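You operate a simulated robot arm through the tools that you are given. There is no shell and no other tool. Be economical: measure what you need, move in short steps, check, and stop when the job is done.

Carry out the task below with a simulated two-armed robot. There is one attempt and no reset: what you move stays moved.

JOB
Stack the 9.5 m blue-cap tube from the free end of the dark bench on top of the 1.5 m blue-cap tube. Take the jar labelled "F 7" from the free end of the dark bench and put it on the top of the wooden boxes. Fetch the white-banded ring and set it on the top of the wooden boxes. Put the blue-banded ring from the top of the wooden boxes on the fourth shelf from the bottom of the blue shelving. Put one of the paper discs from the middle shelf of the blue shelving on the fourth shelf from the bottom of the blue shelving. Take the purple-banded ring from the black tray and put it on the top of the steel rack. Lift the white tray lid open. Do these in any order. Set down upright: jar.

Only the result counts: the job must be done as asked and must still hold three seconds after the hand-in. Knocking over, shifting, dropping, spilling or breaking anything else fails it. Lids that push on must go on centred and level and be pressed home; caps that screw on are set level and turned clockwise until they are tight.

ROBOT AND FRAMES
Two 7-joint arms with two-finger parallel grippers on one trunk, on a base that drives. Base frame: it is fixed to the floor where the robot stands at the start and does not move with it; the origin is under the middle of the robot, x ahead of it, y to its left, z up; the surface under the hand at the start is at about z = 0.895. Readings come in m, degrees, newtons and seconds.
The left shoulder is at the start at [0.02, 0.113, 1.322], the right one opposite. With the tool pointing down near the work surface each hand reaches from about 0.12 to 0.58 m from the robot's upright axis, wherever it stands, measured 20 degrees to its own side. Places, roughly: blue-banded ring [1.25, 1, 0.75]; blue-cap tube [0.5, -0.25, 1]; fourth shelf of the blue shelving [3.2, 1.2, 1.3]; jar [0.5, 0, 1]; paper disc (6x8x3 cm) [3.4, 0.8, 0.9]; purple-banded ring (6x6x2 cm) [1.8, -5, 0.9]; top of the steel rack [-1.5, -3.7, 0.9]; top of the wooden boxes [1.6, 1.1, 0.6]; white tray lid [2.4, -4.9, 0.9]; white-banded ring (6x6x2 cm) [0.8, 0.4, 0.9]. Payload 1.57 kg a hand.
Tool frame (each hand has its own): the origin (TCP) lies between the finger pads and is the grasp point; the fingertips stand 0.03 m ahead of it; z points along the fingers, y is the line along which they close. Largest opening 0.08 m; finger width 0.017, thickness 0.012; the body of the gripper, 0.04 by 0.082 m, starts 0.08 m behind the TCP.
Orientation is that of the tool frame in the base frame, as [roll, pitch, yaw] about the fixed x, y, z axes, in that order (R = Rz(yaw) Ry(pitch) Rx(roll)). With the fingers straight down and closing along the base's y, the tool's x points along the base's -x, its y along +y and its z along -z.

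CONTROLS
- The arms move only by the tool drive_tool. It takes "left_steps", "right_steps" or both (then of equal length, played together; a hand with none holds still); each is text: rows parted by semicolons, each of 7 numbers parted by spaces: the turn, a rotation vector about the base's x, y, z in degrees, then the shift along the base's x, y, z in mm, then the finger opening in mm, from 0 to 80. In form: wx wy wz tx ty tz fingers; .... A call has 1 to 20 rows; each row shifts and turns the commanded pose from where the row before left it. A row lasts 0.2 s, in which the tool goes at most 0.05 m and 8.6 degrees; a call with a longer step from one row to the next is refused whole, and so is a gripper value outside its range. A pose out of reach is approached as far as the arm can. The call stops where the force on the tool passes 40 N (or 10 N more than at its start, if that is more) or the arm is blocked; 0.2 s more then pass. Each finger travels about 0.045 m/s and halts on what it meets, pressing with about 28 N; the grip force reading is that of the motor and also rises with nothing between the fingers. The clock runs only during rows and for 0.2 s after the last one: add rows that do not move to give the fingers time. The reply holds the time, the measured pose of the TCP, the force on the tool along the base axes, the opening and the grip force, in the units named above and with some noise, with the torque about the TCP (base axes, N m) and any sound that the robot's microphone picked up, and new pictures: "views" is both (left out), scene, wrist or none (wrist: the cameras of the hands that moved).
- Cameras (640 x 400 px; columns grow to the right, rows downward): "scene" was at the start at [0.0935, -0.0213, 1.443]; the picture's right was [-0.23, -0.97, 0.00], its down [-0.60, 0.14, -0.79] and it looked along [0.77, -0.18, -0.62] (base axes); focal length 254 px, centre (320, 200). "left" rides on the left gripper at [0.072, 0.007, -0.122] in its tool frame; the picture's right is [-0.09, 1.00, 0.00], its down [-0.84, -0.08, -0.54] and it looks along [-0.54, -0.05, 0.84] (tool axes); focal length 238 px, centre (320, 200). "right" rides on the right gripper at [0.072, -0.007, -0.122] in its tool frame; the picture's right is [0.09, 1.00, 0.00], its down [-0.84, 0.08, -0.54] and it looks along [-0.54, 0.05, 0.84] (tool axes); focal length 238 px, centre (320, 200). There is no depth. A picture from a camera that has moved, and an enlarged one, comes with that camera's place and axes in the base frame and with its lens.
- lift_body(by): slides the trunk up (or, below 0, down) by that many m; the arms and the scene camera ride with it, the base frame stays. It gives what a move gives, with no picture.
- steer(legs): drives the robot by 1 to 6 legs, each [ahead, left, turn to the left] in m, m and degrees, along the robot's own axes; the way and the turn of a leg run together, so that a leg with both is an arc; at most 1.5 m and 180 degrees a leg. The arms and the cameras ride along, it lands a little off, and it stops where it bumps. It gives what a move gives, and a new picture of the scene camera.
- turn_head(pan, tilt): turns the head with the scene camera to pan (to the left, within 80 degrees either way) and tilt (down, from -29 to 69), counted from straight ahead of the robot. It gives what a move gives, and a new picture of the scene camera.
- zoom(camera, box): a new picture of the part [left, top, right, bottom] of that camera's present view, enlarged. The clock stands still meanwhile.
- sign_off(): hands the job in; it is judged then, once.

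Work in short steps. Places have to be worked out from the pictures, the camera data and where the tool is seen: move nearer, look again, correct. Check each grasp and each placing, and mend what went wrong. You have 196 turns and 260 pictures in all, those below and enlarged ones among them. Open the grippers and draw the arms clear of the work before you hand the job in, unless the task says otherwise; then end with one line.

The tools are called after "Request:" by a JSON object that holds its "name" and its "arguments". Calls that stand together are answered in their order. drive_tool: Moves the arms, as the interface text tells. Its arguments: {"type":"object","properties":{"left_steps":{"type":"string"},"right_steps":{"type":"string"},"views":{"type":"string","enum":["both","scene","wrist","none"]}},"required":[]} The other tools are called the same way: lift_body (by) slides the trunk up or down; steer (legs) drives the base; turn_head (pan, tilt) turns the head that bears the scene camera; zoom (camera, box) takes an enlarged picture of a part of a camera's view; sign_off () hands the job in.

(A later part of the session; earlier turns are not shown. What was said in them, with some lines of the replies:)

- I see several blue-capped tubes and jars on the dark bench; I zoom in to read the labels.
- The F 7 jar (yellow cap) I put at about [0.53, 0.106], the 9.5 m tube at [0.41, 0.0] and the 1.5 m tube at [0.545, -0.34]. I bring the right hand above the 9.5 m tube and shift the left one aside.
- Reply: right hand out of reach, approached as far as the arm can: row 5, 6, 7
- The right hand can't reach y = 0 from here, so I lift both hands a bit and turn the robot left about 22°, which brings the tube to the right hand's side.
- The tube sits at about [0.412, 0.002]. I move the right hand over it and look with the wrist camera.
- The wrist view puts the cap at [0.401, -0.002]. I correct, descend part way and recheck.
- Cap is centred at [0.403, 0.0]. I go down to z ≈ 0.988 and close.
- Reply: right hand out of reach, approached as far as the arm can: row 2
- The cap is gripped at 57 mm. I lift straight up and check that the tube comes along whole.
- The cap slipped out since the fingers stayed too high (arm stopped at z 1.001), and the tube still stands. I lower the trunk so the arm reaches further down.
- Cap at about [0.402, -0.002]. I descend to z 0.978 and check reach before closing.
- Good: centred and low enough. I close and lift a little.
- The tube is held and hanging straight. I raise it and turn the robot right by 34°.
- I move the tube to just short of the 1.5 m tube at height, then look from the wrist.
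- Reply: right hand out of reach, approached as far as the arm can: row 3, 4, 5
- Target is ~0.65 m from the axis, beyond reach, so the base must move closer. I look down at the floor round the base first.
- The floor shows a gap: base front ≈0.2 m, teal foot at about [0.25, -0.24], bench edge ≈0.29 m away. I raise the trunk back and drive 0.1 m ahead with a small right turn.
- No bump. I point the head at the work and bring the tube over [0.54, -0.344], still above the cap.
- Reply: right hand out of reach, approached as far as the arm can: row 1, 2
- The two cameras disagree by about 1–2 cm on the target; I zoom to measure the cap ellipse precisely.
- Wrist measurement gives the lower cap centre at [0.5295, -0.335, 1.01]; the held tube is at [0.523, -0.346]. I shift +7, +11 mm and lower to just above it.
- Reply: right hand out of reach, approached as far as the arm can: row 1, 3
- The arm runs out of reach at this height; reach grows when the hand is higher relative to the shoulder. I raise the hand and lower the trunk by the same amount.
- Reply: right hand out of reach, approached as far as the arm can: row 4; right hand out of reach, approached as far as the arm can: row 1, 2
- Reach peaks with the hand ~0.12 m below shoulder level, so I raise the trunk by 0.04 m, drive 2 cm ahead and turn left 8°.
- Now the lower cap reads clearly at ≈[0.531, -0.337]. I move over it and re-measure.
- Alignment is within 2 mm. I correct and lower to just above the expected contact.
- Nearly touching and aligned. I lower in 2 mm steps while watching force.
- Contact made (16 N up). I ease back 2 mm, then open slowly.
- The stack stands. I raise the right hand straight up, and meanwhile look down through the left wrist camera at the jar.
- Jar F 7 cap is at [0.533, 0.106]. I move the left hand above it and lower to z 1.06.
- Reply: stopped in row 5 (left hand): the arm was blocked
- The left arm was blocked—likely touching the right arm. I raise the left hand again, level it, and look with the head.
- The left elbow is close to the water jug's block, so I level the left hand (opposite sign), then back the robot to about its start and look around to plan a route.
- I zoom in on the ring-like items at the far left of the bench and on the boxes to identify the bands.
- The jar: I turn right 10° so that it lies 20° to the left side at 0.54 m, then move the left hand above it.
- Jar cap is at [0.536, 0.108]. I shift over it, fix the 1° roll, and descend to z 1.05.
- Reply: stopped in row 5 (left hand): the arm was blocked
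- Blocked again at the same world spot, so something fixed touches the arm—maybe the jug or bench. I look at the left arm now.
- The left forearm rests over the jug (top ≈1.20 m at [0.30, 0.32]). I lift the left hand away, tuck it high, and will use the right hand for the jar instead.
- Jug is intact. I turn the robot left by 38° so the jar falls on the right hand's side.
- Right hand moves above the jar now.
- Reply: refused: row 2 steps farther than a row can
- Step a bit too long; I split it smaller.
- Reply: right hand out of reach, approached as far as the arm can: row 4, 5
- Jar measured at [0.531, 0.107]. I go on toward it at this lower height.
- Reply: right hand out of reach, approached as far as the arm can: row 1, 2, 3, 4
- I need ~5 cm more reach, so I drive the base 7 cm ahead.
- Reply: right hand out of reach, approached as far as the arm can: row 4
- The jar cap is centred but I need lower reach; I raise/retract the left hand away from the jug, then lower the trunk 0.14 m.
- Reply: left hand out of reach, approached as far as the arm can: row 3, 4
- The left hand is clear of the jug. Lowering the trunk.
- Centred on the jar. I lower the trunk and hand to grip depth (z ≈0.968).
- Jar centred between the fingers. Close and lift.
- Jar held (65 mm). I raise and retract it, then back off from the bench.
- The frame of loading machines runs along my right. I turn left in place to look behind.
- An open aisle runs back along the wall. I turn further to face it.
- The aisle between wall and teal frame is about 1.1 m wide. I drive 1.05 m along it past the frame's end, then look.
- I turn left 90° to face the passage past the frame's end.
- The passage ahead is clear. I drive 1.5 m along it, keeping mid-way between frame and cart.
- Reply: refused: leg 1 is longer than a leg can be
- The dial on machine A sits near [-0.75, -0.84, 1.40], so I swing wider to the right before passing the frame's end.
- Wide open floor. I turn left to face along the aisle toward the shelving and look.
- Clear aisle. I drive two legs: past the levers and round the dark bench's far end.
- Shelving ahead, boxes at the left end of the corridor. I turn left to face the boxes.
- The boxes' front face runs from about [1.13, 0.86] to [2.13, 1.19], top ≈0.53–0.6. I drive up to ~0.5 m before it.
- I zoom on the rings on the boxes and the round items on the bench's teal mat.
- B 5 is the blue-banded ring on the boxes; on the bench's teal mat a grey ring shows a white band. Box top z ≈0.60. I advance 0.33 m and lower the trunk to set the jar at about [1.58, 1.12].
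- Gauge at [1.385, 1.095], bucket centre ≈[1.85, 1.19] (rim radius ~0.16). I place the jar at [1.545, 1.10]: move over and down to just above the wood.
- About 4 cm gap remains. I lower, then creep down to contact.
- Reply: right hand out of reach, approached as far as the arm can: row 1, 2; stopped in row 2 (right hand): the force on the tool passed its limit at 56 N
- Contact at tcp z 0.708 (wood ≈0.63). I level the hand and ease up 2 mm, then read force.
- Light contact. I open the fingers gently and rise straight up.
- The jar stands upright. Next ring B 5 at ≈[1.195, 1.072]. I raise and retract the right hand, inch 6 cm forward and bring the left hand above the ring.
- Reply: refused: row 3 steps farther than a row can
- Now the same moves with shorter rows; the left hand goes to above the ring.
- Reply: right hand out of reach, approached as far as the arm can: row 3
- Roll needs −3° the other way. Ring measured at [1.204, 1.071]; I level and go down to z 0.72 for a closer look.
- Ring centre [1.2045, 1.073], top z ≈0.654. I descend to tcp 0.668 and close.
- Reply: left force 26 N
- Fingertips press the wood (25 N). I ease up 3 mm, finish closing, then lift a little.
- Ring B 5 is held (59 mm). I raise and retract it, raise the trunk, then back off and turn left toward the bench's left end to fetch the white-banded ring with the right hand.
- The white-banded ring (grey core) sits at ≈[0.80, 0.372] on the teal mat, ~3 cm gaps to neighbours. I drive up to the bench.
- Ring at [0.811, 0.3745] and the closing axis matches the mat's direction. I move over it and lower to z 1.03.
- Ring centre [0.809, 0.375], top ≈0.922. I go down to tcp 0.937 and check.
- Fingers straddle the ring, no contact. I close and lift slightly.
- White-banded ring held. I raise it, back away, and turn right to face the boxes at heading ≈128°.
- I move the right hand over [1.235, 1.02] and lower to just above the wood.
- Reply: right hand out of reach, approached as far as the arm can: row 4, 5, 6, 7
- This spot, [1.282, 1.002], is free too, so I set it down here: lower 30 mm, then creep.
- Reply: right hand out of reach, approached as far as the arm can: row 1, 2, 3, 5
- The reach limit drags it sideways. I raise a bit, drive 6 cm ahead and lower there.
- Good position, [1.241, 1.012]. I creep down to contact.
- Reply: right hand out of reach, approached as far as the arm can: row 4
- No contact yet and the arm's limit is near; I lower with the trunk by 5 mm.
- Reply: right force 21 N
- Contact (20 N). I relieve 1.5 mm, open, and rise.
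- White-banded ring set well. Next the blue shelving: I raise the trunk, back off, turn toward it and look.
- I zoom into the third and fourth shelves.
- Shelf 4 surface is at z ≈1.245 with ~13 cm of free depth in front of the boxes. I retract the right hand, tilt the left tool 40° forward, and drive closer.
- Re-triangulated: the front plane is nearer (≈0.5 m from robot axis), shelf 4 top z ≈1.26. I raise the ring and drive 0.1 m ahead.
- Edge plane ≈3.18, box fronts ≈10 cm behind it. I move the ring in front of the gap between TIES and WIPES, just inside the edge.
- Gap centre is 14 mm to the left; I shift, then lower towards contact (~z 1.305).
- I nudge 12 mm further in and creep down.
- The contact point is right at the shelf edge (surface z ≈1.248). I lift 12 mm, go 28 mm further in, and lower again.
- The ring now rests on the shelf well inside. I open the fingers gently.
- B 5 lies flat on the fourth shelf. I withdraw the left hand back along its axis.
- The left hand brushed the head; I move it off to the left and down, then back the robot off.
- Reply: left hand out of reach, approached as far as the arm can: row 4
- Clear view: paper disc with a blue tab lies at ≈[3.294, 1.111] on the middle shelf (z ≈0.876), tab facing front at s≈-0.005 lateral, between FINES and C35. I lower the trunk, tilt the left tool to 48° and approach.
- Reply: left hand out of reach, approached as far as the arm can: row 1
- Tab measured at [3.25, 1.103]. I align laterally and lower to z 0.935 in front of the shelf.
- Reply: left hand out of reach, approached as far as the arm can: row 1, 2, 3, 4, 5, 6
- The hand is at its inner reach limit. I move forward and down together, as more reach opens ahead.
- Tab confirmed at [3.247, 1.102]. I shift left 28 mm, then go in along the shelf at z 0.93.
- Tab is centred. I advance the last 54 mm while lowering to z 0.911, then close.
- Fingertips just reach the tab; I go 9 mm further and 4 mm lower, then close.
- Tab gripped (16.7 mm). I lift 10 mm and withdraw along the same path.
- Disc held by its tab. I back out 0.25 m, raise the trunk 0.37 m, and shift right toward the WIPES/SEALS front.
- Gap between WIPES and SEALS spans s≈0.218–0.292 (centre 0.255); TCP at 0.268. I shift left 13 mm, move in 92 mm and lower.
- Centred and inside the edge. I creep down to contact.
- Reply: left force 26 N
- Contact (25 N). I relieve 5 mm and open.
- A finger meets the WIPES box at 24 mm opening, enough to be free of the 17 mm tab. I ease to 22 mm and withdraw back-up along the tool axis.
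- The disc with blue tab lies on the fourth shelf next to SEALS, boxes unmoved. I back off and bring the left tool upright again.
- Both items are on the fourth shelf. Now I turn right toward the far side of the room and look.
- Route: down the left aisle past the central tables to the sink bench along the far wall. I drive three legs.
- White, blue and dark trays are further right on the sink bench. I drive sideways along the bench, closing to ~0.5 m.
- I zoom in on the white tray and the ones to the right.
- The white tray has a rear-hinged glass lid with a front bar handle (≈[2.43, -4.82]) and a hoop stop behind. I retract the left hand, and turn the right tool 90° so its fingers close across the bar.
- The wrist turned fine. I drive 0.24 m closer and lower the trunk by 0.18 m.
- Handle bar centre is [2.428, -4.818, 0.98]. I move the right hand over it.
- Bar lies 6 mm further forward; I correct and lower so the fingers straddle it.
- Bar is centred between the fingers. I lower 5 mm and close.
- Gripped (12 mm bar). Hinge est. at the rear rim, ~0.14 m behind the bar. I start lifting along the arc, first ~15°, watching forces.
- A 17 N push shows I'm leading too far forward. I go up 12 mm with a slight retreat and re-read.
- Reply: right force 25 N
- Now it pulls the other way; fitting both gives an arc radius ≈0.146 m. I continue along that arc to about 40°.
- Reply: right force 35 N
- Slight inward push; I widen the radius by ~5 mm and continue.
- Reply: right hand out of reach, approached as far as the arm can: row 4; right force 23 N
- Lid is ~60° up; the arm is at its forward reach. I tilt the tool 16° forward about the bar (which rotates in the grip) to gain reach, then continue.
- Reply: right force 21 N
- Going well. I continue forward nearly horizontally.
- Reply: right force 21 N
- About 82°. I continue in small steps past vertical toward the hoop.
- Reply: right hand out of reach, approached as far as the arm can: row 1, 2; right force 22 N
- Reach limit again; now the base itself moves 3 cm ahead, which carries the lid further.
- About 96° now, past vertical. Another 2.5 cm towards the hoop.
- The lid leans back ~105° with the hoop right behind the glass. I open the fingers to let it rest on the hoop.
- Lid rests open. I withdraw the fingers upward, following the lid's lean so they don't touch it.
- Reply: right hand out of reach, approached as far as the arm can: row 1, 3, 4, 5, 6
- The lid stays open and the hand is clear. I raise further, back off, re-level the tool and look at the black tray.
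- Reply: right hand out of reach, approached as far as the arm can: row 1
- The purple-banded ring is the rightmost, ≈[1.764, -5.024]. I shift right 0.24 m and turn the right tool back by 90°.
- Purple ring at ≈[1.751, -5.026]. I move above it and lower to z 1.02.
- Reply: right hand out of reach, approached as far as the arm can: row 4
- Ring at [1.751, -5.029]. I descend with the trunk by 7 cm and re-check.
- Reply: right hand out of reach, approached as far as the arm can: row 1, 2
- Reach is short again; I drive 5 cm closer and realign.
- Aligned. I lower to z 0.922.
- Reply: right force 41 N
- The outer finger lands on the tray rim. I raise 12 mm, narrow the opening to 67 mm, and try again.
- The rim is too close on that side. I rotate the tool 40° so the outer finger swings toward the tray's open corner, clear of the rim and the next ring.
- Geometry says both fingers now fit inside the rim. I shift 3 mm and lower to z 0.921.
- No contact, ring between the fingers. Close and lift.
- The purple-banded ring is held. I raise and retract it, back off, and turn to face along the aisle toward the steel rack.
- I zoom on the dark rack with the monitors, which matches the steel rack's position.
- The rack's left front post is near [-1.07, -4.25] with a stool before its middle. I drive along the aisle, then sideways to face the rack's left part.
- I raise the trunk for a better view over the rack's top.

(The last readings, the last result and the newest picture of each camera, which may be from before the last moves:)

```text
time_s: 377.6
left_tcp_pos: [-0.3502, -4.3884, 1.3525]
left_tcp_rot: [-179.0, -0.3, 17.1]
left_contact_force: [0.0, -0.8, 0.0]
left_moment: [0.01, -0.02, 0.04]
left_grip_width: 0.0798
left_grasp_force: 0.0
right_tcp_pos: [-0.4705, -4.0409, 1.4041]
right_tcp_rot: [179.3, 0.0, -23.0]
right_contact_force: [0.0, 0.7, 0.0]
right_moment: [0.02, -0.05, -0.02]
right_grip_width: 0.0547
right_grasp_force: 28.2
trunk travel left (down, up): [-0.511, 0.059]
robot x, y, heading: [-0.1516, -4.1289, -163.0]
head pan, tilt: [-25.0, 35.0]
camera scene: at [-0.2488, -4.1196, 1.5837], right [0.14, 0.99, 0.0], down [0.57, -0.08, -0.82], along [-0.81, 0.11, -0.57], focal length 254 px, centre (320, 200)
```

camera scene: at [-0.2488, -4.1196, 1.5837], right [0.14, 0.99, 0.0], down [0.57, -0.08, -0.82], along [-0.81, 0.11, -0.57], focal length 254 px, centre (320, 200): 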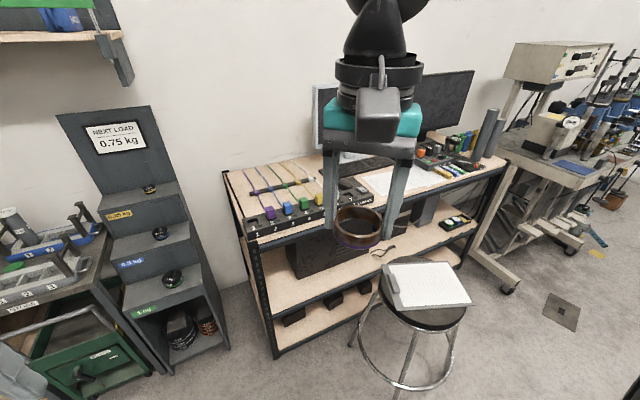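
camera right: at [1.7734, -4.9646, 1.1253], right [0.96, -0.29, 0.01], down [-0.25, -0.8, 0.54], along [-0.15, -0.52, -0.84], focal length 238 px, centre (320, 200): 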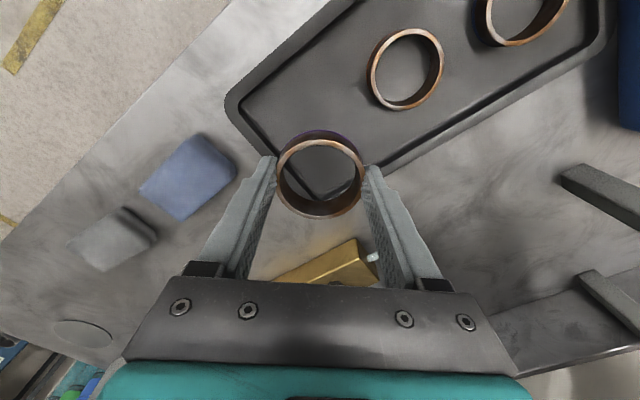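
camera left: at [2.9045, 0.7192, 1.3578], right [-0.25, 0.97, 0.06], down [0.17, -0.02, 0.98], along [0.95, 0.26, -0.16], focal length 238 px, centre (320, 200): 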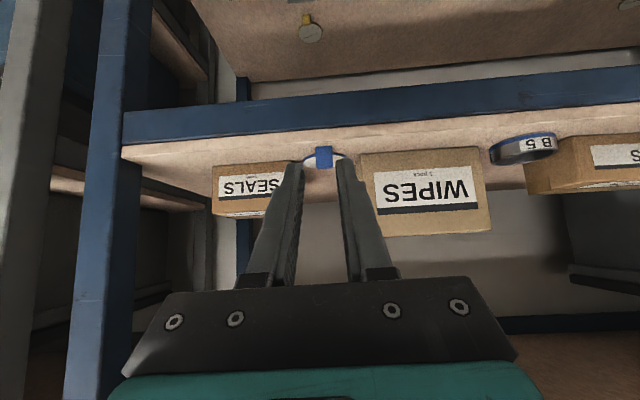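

I zoom in on the rack's top.

Request:
{"name": "zoom", "arguments": {"camera": "scene", "box": [215, 120, 515, 260]}}

Request:
{"name": "zoom", "arguments": {"camera": "right", "box": [0, 0, 640, 400]}}

```text
2.13 times, centred on (365, 190) of scene
camera zoom: at [-0.2488, -4.1196, 1.5837], right [0.14, 0.99, 0.0], down [0.57, -0.08, -0.82], along [-0.81, 0.11, -0.57], focal length 542 px, centre (224, 221)
```

zoom: 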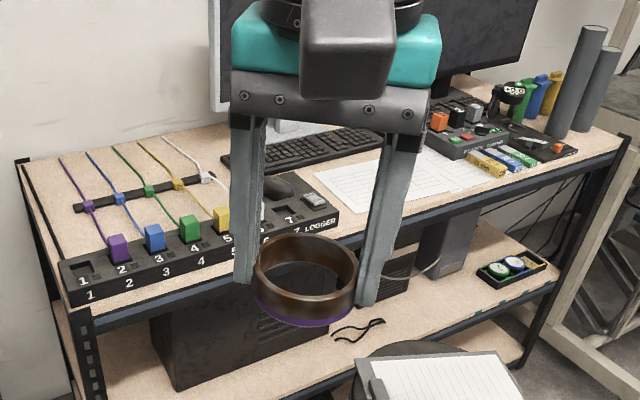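

```text
1.00 times, centred on (320, 200) of right (not enlarged: the box is as wide or as high as the picture)
camera zoom: at [-0.4014, -4.0632, 1.5266], right [-0.3, -0.95, 0.01], down [-0.8, 0.26, 0.54], along [-0.52, 0.16, -0.84], focal length 238 px, centre (320, 200)
```

zoom: 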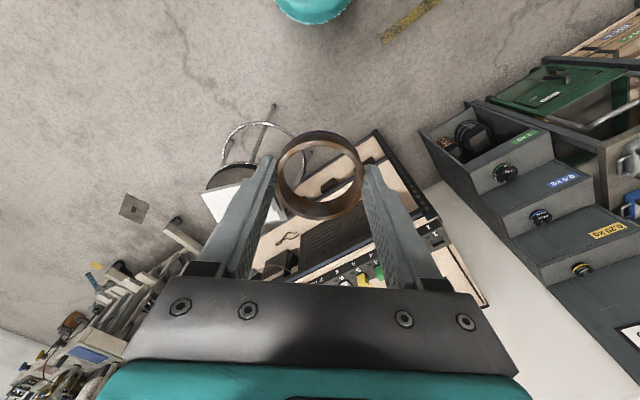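

A free patch of wood lies at the rack's front-left, between the left edge, the purple cable, the bar and the logger, at ≈[-1.16, -4.295]. I drive up, turning the right tool straight again.

Request:
{"name": "steer", "arguments": {"legs": [[0.5, 0, 0]]}}

Request:
{"name": "drive_tool", "arguments": {"right_steps": "0 0 8 0 0 0 45;0 0 8 0 0 0 45;0 0 8 0 0 0 45;0 0 8 0 0 0 45;0 0 8 0 0 0 45;0 0 0 0 0 0 45", "views": "none"}}

Request:
{"name": "lift_body", "arguments": {"by": -0.15}}

Request:
{"name": "turn_head", "arguments": {"pan": 0, "tilt": 45}}

```text
time_s: 380.5
left_tcp_pos: [-0.8335, -4.5355, 1.3528]
left_tcp_rot: [-179.0, -0.2, 16.9]
left_contact_force: [-0.2, 0.1, -0.8]
left_moment: [-0.02, -0.02, -0.02]
left_grip_width: 0.0801
left_grasp_force: 0.1
right_tcp_pos: [-0.9528, -4.189, 1.4036]
right_tcp_rot: [179.3, 0.0, -23.0]
right_contact_force: [0.0, 0.4, -0.5]
right_moment: [0.01, -0.05, 0.01]
right_grip_width: 0.055
right_grasp_force: 28.2
trunk travel left (down, up): [-0.511, 0.059]
robot x, y, heading: [-0.6343, -4.2712, -163.1]
head pan, tilt: [-25.0, 35.0]
camera scene: at [-0.7324, -4.2669, 1.5837], right [0.14, 0.99, 0.0], down [0.57, -0.08, -0.82], along [-0.81, 0.12, -0.57], focal length 254 px, centre (320, 200)
```

scene: 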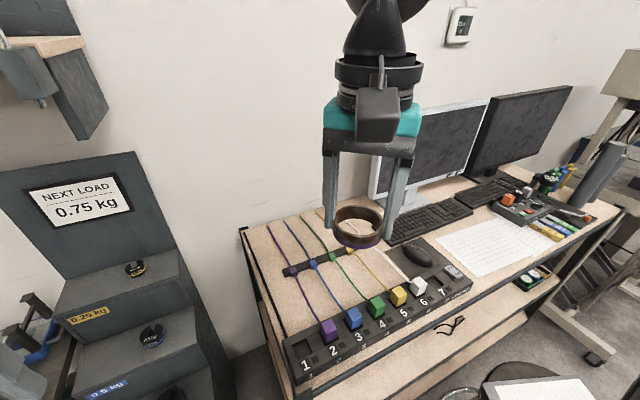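

```text
time_s: 381.9
left_tcp_pos: [-0.8335, -4.5369, 1.3518]
left_tcp_rot: [-179.1, -0.2, 16.9]
left_contact_force: [0.1, 0.1, -0.9]
left_moment: [0.02, -0.01, -0.01]
left_grip_width: 0.0802
left_grasp_force: 0.0
right_tcp_pos: [-0.9521, -4.1887, 1.4043]
right_tcp_rot: [179.4, 0.1, 17.0]
right_contact_force: [0.7, 0.0, -1.6]
right_moment: [-0.01, 0.02, -0.01]
right_grip_width: 0.0548
right_grasp_force: 27.9
trunk travel left (down, up): [-0.511, 0.059]
robot x, y, heading: [-0.6351, -4.2768, -162.8]
head pan, tilt: [-25.0, 35.0]
```

```text
time_s: 383.7
left_tcp_pos: [-0.8345, -4.5361, 1.2029]
left_tcp_rot: [-179.0, -0.4, 16.9]
left_contact_force: [0.2, -0.3, 1.0]
left_moment: [0.0, -0.01, 0.02]
left_grip_width: 0.08
left_grasp_force: 0.1
right_tcp_pos: [-0.9547, -4.1885, 1.2542]
right_tcp_rot: [179.2, 0.0, 16.9]
right_contact_force: [0.4, 0.6, -0.9]
right_moment: [-0.01, 0.01, 0.0]
right_grip_width: 0.0549
right_grasp_force: 28.5
trunk travel left (down, up): [-0.361, 0.209]
robot x, y, heading: [-0.636, -4.275, -163.1]
head pan, tilt: [-25.0, 35.0]
```

```text
time_s: 384.6
left_tcp_pos: [-0.8337, -4.5363, 1.2027]
left_tcp_rot: [-179.1, -0.3, 16.9]
left_contact_force: [-0.6, 0.6, -0.8]
left_moment: [-0.01, 0.0, -0.02]
left_grip_width: 0.08
left_grasp_force: 0.0
right_tcp_pos: [-0.9535, -4.1895, 1.2547]
right_tcp_rot: [179.3, 0.0, 16.9]
right_contact_force: [-1.0, 0.4, -0.2]
right_moment: [0.02, -0.02, 0.01]
right_grip_width: 0.0548
right_grasp_force: 27.9
trunk travel left (down, up): [-0.361, 0.209]
robot x, y, heading: [-0.6358, -4.2741, -163.4]
head pan, tilt: [0.0, 45.0]
camera scene: at [-0.7227, -4.3027, 1.4189], right [-0.29, 0.96, 0.0], down [0.68, 0.21, -0.71], along [-0.68, -0.21, -0.71], focal length 254 px, centre (320, 200)
```

scene: 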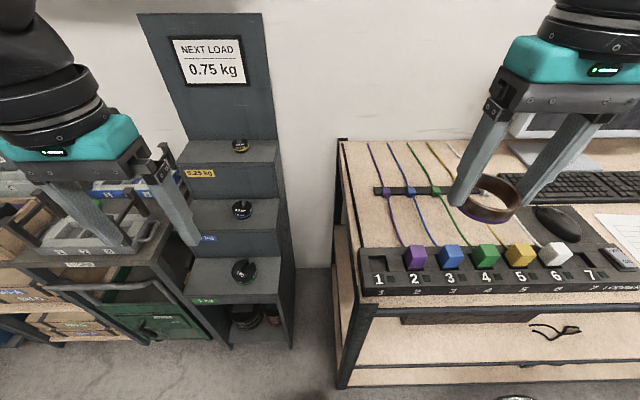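

The patch is narrow sideways (cable), so fingers should close front-to-back: I turn the right tool 90°, lower the trunk 0.12 m, and move above [-1.152, -4.316].

Request:
{"name": "drive_tool", "arguments": {"right_steps": "0 0 -8.2 0 0 0 45;0 0 -8.2 0 0 0 45;0 0 -8.2 0 0 0 45;0 0 -8.2 0 0 0 45;0 0 -8.2 -20 -13 0 45;0 0 -8.2 -20 -13 0 45;0 0 -8.2 -20 -13 0 45;0 0 -8.2 -20 -13 0 45;0 0 -8.2 -20 -13 0 45;0 0 -8.2 -20 -13 0 45;0 0 -8 -20 -13 0 45;0 0 0 -20 -13 0 45;0 0 0 0 0 0 45", "views": "none"}}

Request:
{"name": "lift_body", "arguments": {"by": -0.12}}

Request:
{"name": "drive_tool", "arguments": {"right_steps": "0 0 0 -20 -12 0 45;0 0 0 -18 -11 0 45;0 0 0 0 0 0 45", "views": "both"}}

```text
time_s: 387.4
left_tcp_pos: [-0.8336, -4.5371, 1.2031]
left_tcp_rot: [-179.0, -0.4, 16.9]
left_contact_force: [0.6, -0.5, 0.3]
left_moment: [-0.04, 0.0, 0.01]
left_grip_width: 0.0799
left_grasp_force: 0.2
right_tcp_pos: [-1.1069, -4.2804, 1.2512]
right_tcp_rot: [179.2, -0.1, -73.2]
right_contact_force: [0.2, -0.3, -1.0]
right_moment: [0.0, 0.02, 0.03]
right_grip_width: 0.0549
right_grasp_force: 27.6
right hand out of reach, approached as far as the arm can: row 12
trunk travel left (down, up): [-0.361, 0.209]
robot x, y, heading: [-0.64, -4.2796, -162.9]
head pan, tilt: [0.0, 45.0]
```

```text
time_s: 388.9
left_tcp_pos: [-0.8341, -4.5363, 1.0826]
left_tcp_rot: [-179.0, -0.4, 17.0]
left_contact_force: [0.0, -0.5, 0.2]
left_moment: [0.01, -0.04, 0.0]
left_grip_width: 0.0799
left_grasp_force: 0.1
right_tcp_pos: [-1.1075, -4.2806, 1.132]
right_tcp_rot: [179.2, -0.1, -73.1]
right_contact_force: [0.2, -0.4, -0.9]
right_moment: [-0.01, 0.02, 0.03]
right_grip_width: 0.0548
right_grasp_force: 27.8
trunk travel left (down, up): [-0.241, 0.329]
robot x, y, heading: [-0.6346, -4.2745, -163.1]
head pan, tilt: [0.0, 45.0]
```

```text
time_s: 389.7
left_tcp_pos: [-0.8343, -4.5369, 1.0823]
left_tcp_rot: [-179.0, -0.4, 16.8]
left_contact_force: [-0.1, 0.5, 0.0]
left_moment: [0.01, 0.01, 0.01]
left_grip_width: 0.0801
left_grasp_force: 0.0
right_tcp_pos: [-1.1264, -4.2706, 1.1232]
right_tcp_rot: [179.1, -0.3, -73.0]
right_contact_force: [-0.4, -0.2, -1.6]
right_moment: [0.03, 0.01, -0.01]
right_grip_width: 0.0549
right_grasp_force: 28.1
right hand out of reach, approached as far as the arm can: row 1, 2
trunk travel left (down, up): [-0.241, 0.329]
robot x, y, heading: [-0.6358, -4.276, -163.0]
head pan, tilt: [0.0, 45.0]
camera scene: at [-0.7226, -4.3028, 1.2989], right [-0.29, 0.96, 0.0], down [0.68, 0.21, -0.71], along [-0.68, -0.21, -0.71], focal length 254 px, centre (320, 200)
camera right: at [-1.0963, -4.3386, 1.2462], right [-0.93, -0.38, 0.02], down [-0.31, 0.78, 0.54], along [-0.22, 0.49, -0.84], focal length 238 px, centre (320, 200)
```

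scene: 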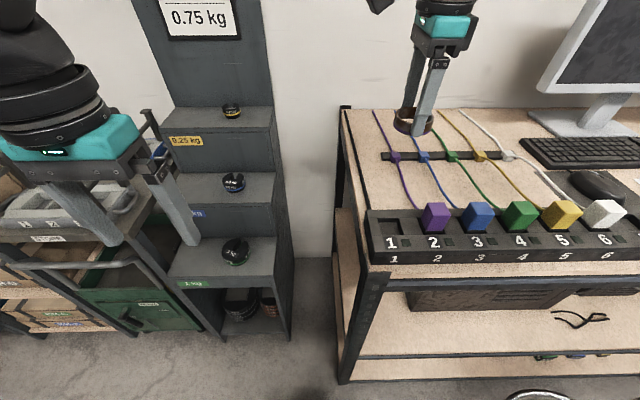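
right: 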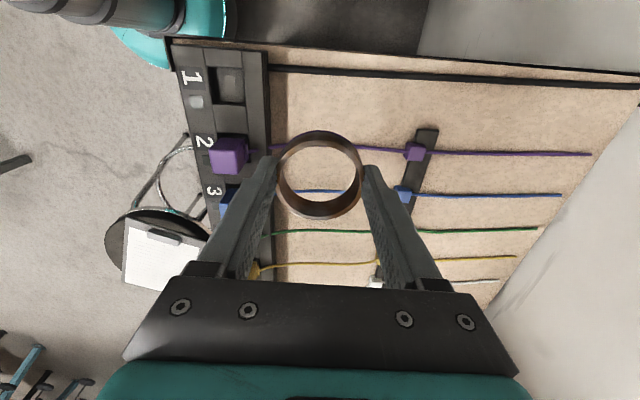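

The ring needs ~3 cm more forward; sideways it is right over the patch. I drive 3 cm ahead and lower the trunk a bit more.

Request:
{"name": "steer", "arguments": {"legs": [[0.035, 0, 0]]}}

Request:
{"name": "lift_body", "arguments": {"by": -0.08}}

Request:
{"name": "zoom", "arguments": {"camera": "right", "box": [0, 0, 640, 400]}}

```text
time_s: 390.5
left_tcp_pos: [-0.8681, -4.5471, 1.0822]
left_tcp_rot: [-179.0, -0.2, 16.9]
left_contact_force: [-1.6, -1.1, -0.1]
left_moment: [0.03, -0.05, 0.02]
left_grip_width: 0.0801
left_grasp_force: 0.1
right_tcp_pos: [-1.1575, -4.2816, 1.1235]
right_tcp_rot: [179.1, -0.1, -73.1]
right_contact_force: [-0.7, -0.2, -1.2]
right_moment: [-0.02, -0.05, 0.01]
right_grip_width: 0.055
right_grasp_force: 27.5
trunk travel left (down, up): [-0.241, 0.329]
robot x, y, heading: [-0.6697, -4.2834, -163.2]
head pan, tilt: [0.0, 45.0]
camera scene: at [-0.7568, -4.3132, 1.2987], right [-0.29, 0.96, 0.0], down [0.68, 0.21, -0.71], along [-0.68, -0.21, -0.71], focal length 254 px, centre (320, 200)
```

scene: 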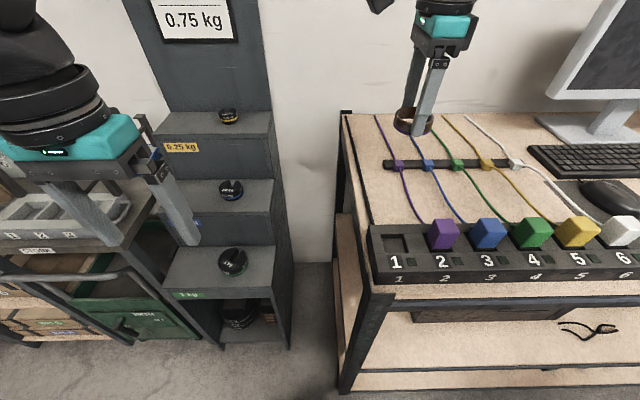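

```text
time_s: 391.7
left_tcp_pos: [-0.8663, -4.546, 1.0032]
left_tcp_rot: [-179.0, -0.4, 16.9]
left_contact_force: [0.6, -0.9, 0.4]
left_moment: [0.02, -0.02, -0.04]
left_grip_width: 0.08
left_grasp_force: 0.0
right_tcp_pos: [-1.1575, -4.2822, 1.0439]
right_tcp_rot: [179.0, -0.2, -73.1]
right_contact_force: [-0.9, 0.0, -0.2]
right_moment: [-0.01, -0.03, 0.0]
right_grip_width: 0.0548
right_grasp_force: 27.6
trunk travel left (down, up): [-0.161, 0.409]
robot x, y, heading: [-0.6682, -4.2854, -163.2]
head pan, tilt: [0.0, 45.0]
```

```text
1.00 times, centred on (320, 200) of right (not enlarged: the box is as wide or as high as the picture)
camera zoom: at [-1.1292, -4.3485, 1.1664], right [-0.93, -0.38, 0.02], down [-0.31, 0.78, 0.54], along [-0.22, 0.49, -0.84], focal length 238 px, centre (320, 200)
```

zoom: 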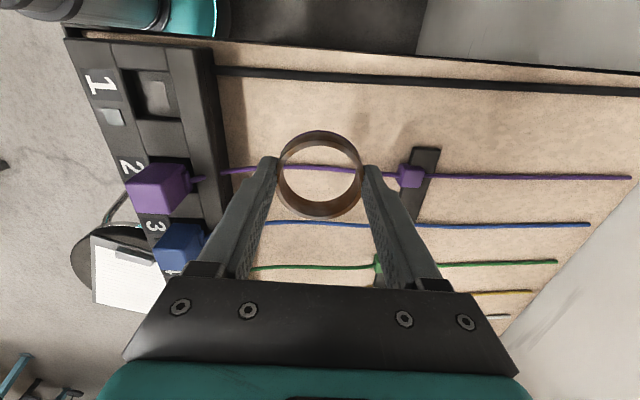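

Projected landing is 1 cm from the purple cable; I shift 9 mm toward the left edge, then lower.

Request:
{"name": "drive_tool", "arguments": {"right_steps": "0 0 0 3 -9 0 45;0 0 0 0 0 -20 45;0 0 0 0 0 -20 45;0 0 0 0 0 -12 45;0 0 0 0 0 0 45", "views": "both"}}

```text
time_s: 392.9
left_tcp_pos: [-0.867, -4.5476, 1.0035]
left_tcp_rot: [-178.9, -0.3, 16.9]
left_contact_force: [-0.5, 0.3, 0.7]
left_moment: [0.0, 0.02, 0.0]
left_grip_width: 0.0799
left_grasp_force: 0.1
right_tcp_pos: [-1.1513, -4.2866, 0.9926]
right_tcp_rot: [178.9, -0.3, -73.1]
right_contact_force: [-0.4, 1.0, -0.6]
right_moment: [0.0, 0.02, -0.03]
right_grip_width: 0.055
right_grasp_force: 27.9
right hand out of reach, approached as far as the arm can: row 1
trunk travel left (down, up): [-0.161, 0.409]
robot x, y, heading: [-0.6679, -4.2871, -163.2]
head pan, tilt: [0.0, 45.0]
camera scene: at [-0.7557, -4.3129, 1.2189], right [-0.29, 0.96, 0.0], down [0.68, 0.21, -0.71], along [-0.68, -0.21, -0.71], focal length 254 px, centre (320, 200)
camera right: at [-1.1229, -4.3542, 1.1137], right [-0.93, -0.38, 0.02], down [-0.31, 0.78, 0.54], along [-0.22, 0.49, -0.84], focal length 238 px, centre (320, 200)
```

scene: 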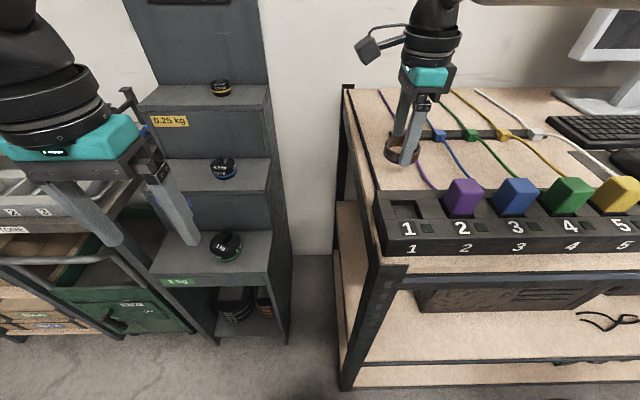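
right: 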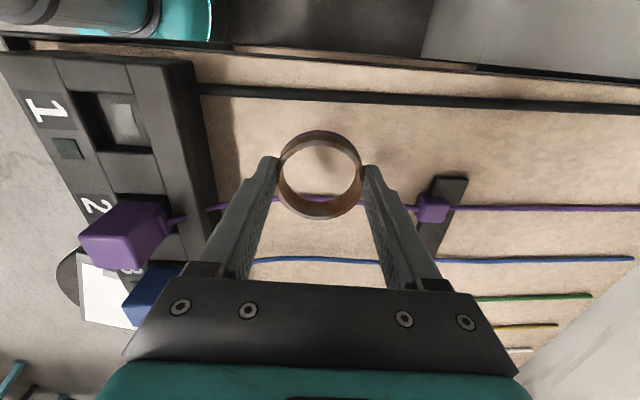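

Good placement. I lower and creep to contact.

Request:
{"name": "drive_tool", "arguments": {"right_steps": "0 0 0 0 0 -12 45;0 0 0 0 0 -8 45;0 0 0 0 0 -4 45;0 0 0 0 0 -3 45;0 0 0 0 0 -2 45;0 0 0 0 0 0 45", "views": "wrist"}}

```text
time_s: 394.3
left_tcp_pos: [-0.8685, -4.5453, 1.0033]
left_tcp_rot: [-179.1, -0.3, 16.9]
left_contact_force: [-0.3, 1.1, 0.6]
left_moment: [0.01, 0.0, -0.01]
left_grip_width: 0.0796
left_grasp_force: 0.1
right_tcp_pos: [-1.1523, -4.2875, 0.9617]
right_tcp_rot: [179.2, -0.2, -73.1]
right_contact_force: [-0.3, -0.3, -0.6]
right_moment: [0.01, 0.04, 0.03]
right_grip_width: 0.0551
right_grasp_force: 28.1
trunk travel left (down, up): [-0.161, 0.409]
robot x, y, heading: [-0.6644, -4.2849, -163.1]
head pan, tilt: [0.0, 45.0]
camera right: at [-1.1233, -4.3535, 1.084], right [-0.93, -0.38, 0.02], down [-0.31, 0.78, 0.54], along [-0.22, 0.5, -0.84], focal length 238 px, centre (320, 200)
```

right: 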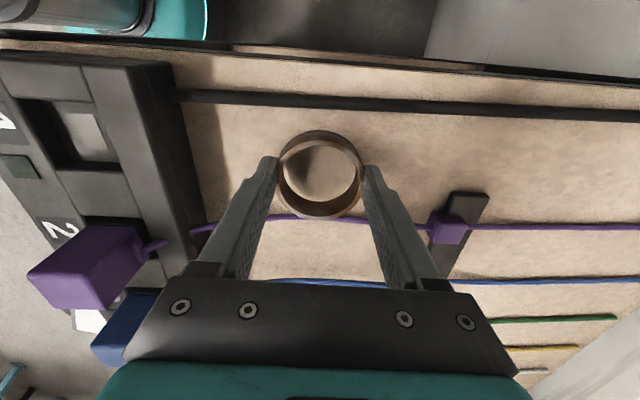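

No contact yet; continue creeping.

Request:
{"name": "drive_tool", "arguments": {"right_steps": "0 0 0 0 0 -4 45;0 0 0 0 0 -4 45;0 0 0 0 0 -3 45;0 0 0 0 0 -3 45;0 0 0 0 0 -3 45;0 0 0 0 0 0 45", "views": "wrist"}}

```text
time_s: 395.8
left_tcp_pos: [-0.8668, -4.5457, 1.0029]
left_tcp_rot: [-179.0, -0.1, 16.9]
left_contact_force: [0.2, -0.6, -0.7]
left_moment: [-0.01, 0.02, -0.01]
left_grip_width: 0.0799
left_grasp_force: 0.0
right_tcp_pos: [-1.1521, -4.2867, 0.9516]
right_tcp_rot: [178.4, -0.4, -73.1]
right_contact_force: [5.8, 1.7, 8.8]
right_moment: [0.25, -0.53, 0.03]
right_grip_width: 0.055
right_grasp_force: 27.9
trunk travel left (down, up): [-0.161, 0.409]
robot x, y, heading: [-0.6663, -4.2874, -163.2]
head pan, tilt: [0.0, 45.0]
stopped in row 6 (right hand): the force on the tool passed its limit at 40 N (the readings are from after the stop); the commanded pose is now the measured one
camera right: at [-1.1226, -4.3531, 1.0733], right [-0.93, -0.38, 0.03], down [-0.3, 0.79, 0.54], along [-0.22, 0.49, -0.84], focal length 238 px, centre (320, 200)
```

right: 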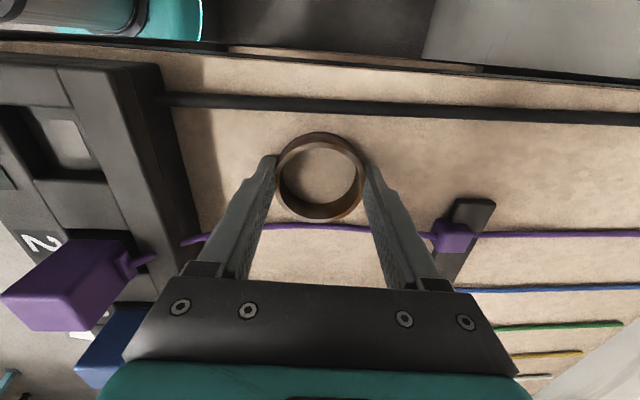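

Ring is on the wood, clear of the cable. I relieve slightly, open, and rise.

Request:
{"name": "drive_tool", "arguments": {"right_steps": "0 0 0 0 0 1 45;0 0 0 0 0 0 54;0 0 0 0 0 0 58;0 0 0 0 0 0 66;0 0 0 0 0 0 66;0 0 0 0 0 25 66;0 0 0 0 0 40 66;0 0 0 0 0 40 66;0 0 0 0 0 40 66", "views": "both"}}

```text
time_s: 397.8
left_tcp_pos: [-0.8665, -4.5465, 1.0025]
left_tcp_rot: [-179.0, -0.1, 16.9]
left_contact_force: [0.5, 0.5, -0.8]
left_moment: [0.02, -0.01, 0.02]
left_grip_width: 0.0803
left_grasp_force: 0.0
right_tcp_pos: [-1.1546, -4.2668, 1.098]
right_tcp_rot: [178.5, -0.3, -73.2]
right_contact_force: [0.4, 1.6, 0.7]
right_moment: [-0.07, -0.01, 0.02]
right_grip_width: 0.0662
right_grasp_force: 0.1
right hand out of reach, approached as far as the arm can: row 9
trunk travel left (down, up): [-0.161, 0.409]
robot x, y, heading: [-0.6715, -4.2868, -163.0]
head pan, tilt: [0.0, 45.0]
camera scene: at [-0.7553, -4.3123, 1.2189], right [-0.29, 0.96, 0.0], down [0.68, 0.21, -0.71], along [-0.68, -0.21, -0.71], focal length 254 px, centre (320, 200)
camera right: at [-1.125, -4.3335, 1.221], right [-0.93, -0.38, 0.03], down [-0.3, 0.79, 0.54], along [-0.22, 0.49, -0.84], focal length 238 px, centre (320, 200)
```

scene: 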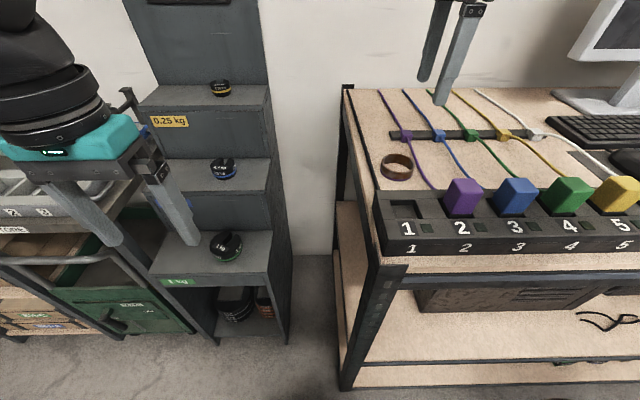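
right: 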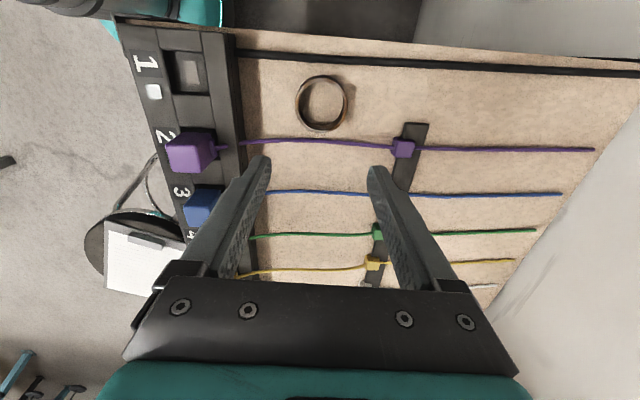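

The ring sits on the rack's top, clear of everything. I back the robot away so the arms are clear, and take a last look.

Request:
{"name": "lift_body", "arguments": {"by": 0.15}}

Request:
{"name": "steer", "arguments": {"legs": [[-0.45, 0, 0]]}}

Request:
{"name": "drive_tool", "arguments": {"left_steps": "0 0 0 0 0 0 80", "right_steps": "0 0 0 0 0 0 80", "views": "scene"}}

Request:
{"name": "turn_head", "arguments": {"pan": 80, "tilt": 20}}

```text
time_s: 399.5
left_tcp_pos: [-0.8671, -4.5467, 1.1534]
left_tcp_rot: [-179.0, -0.3, 16.7]
left_contact_force: [0.7, -0.5, -0.8]
left_moment: [-0.01, 0.0, -0.01]
left_grip_width: 0.0799
left_grasp_force: 0.0
right_tcp_pos: [-1.1538, -4.2687, 1.2479]
right_tcp_rot: [178.5, -0.3, -73.1]
right_contact_force: [-0.6, -0.1, 0.3]
right_moment: [0.03, 0.0, -0.02]
right_grip_width: 0.0662
right_grasp_force: 0.0
trunk travel left (down, up): [-0.311, 0.259]
robot x, y, heading: [-0.6654, -4.2808, -163.0]
head pan, tilt: [0.0, 45.0]
```

```text
time_s: 402.2
left_tcp_pos: [-0.4374, -4.416, 1.1533]
left_tcp_rot: [-179.0, -0.3, 17.0]
left_contact_force: [0.9, 0.6, -0.7]
left_moment: [0.0, 0.01, 0.02]
left_grip_width: 0.08
left_grasp_force: 0.0
right_tcp_pos: [-0.7258, -4.1369, 1.2476]
right_tcp_rot: [178.6, -0.4, -73.1]
right_contact_force: [-0.8, 1.1, -0.1]
right_moment: [-0.02, 0.01, 0.02]
right_grip_width: 0.0659
right_grasp_force: 0.0
trunk travel left (down, up): [-0.311, 0.259]
robot x, y, heading: [-0.2378, -4.1553, -163.0]
head pan, tilt: [0.0, 45.0]
camera scene: at [-0.3264, -4.1821, 1.3689], right [-0.29, 0.96, 0.0], down [0.68, 0.21, -0.71], along [-0.68, -0.21, -0.71], focal length 254 px, centre (320, 200)
```

scene: 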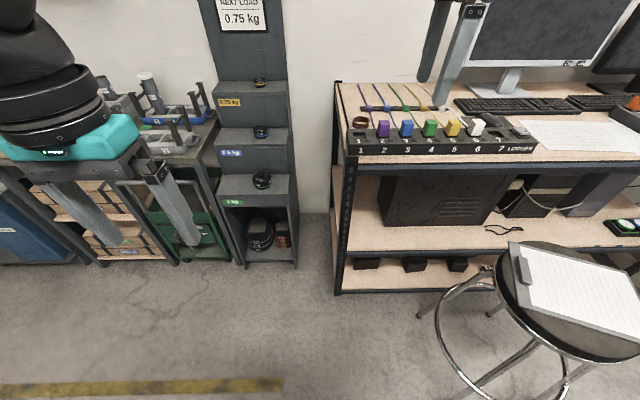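

```text
time_s: 402.6
left_tcp_pos: [-0.4384, -4.4164, 1.1527]
left_tcp_rot: [-179.0, -0.3, 16.9]
left_contact_force: [0.1, -0.4, 0.7]
left_moment: [0.01, -0.01, 0.0]
left_grip_width: 0.0798
left_grasp_force: 0.1
right_tcp_pos: [-0.7262, -4.1371, 1.2478]
right_tcp_rot: [178.4, -0.4, -73.1]
right_contact_force: [0.3, 0.8, -0.3]
right_moment: [0.02, 0.03, 0.02]
right_grip_width: 0.0802
right_grasp_force: 0.0
trunk travel left (down, up): [-0.311, 0.259]
robot x, y, heading: [-0.2442, -4.1531, -163.1]
head pan, tilt: [0.0, 45.0]
camera scene: at [-0.3268, -4.1822, 1.3689], right [-0.29, 0.96, 0.0], down [0.68, 0.21, -0.71], along [-0.68, -0.21, -0.71], focal length 254 px, centre (320, 200)
```

scene: 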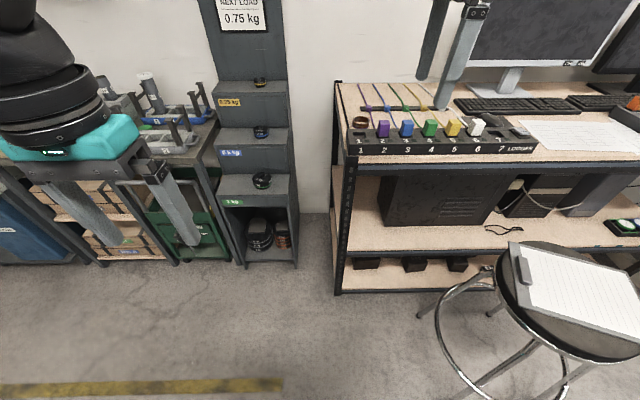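

```text
time_s: 404.2
left_tcp_pos: [-0.438, -4.4154, 1.1529]
left_tcp_rot: [-179.1, -0.3, 16.9]
left_contact_force: [0.2, -0.1, -0.5]
left_moment: [0.02, 0.0, 0.04]
left_grip_width: 0.0802
left_grasp_force: 0.0
right_tcp_pos: [-0.7261, -4.1393, 1.248]
right_tcp_rot: [178.4, -0.4, -73.1]
right_contact_force: [0.3, 0.1, 0.9]
right_moment: [0.0, -0.01, 0.0]
right_grip_width: 0.0798
right_grasp_force: 0.0
trunk travel left (down, up): [-0.311, 0.259]
robot x, y, heading: [-0.2434, -4.1558, -163.0]
head pan, tilt: [80.0, 20.0]
camera scene: at [-0.2379, -4.2509, 1.4075], right [-0.99, -0.12, 0.0], down [-0.04, 0.34, -0.94], along [0.11, -0.93, -0.34], focal length 254 px, centre (320, 200)
```

scene: 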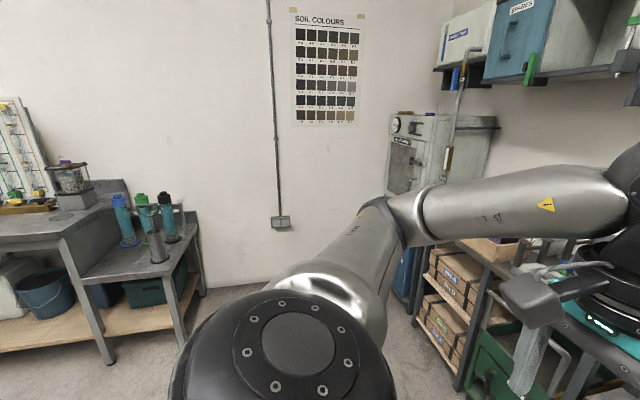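

All seven items look done, and the arms are clear with both grippers open. I hand in.

Request:
{"name": "sign_off", "arguments": {}}

```text
The job is handed in.
```

All seven tasks are done and handed in. I did not go back for a final look at the tube stack, the boxes, the blue shelving or the open lid; each looked right when last seen.
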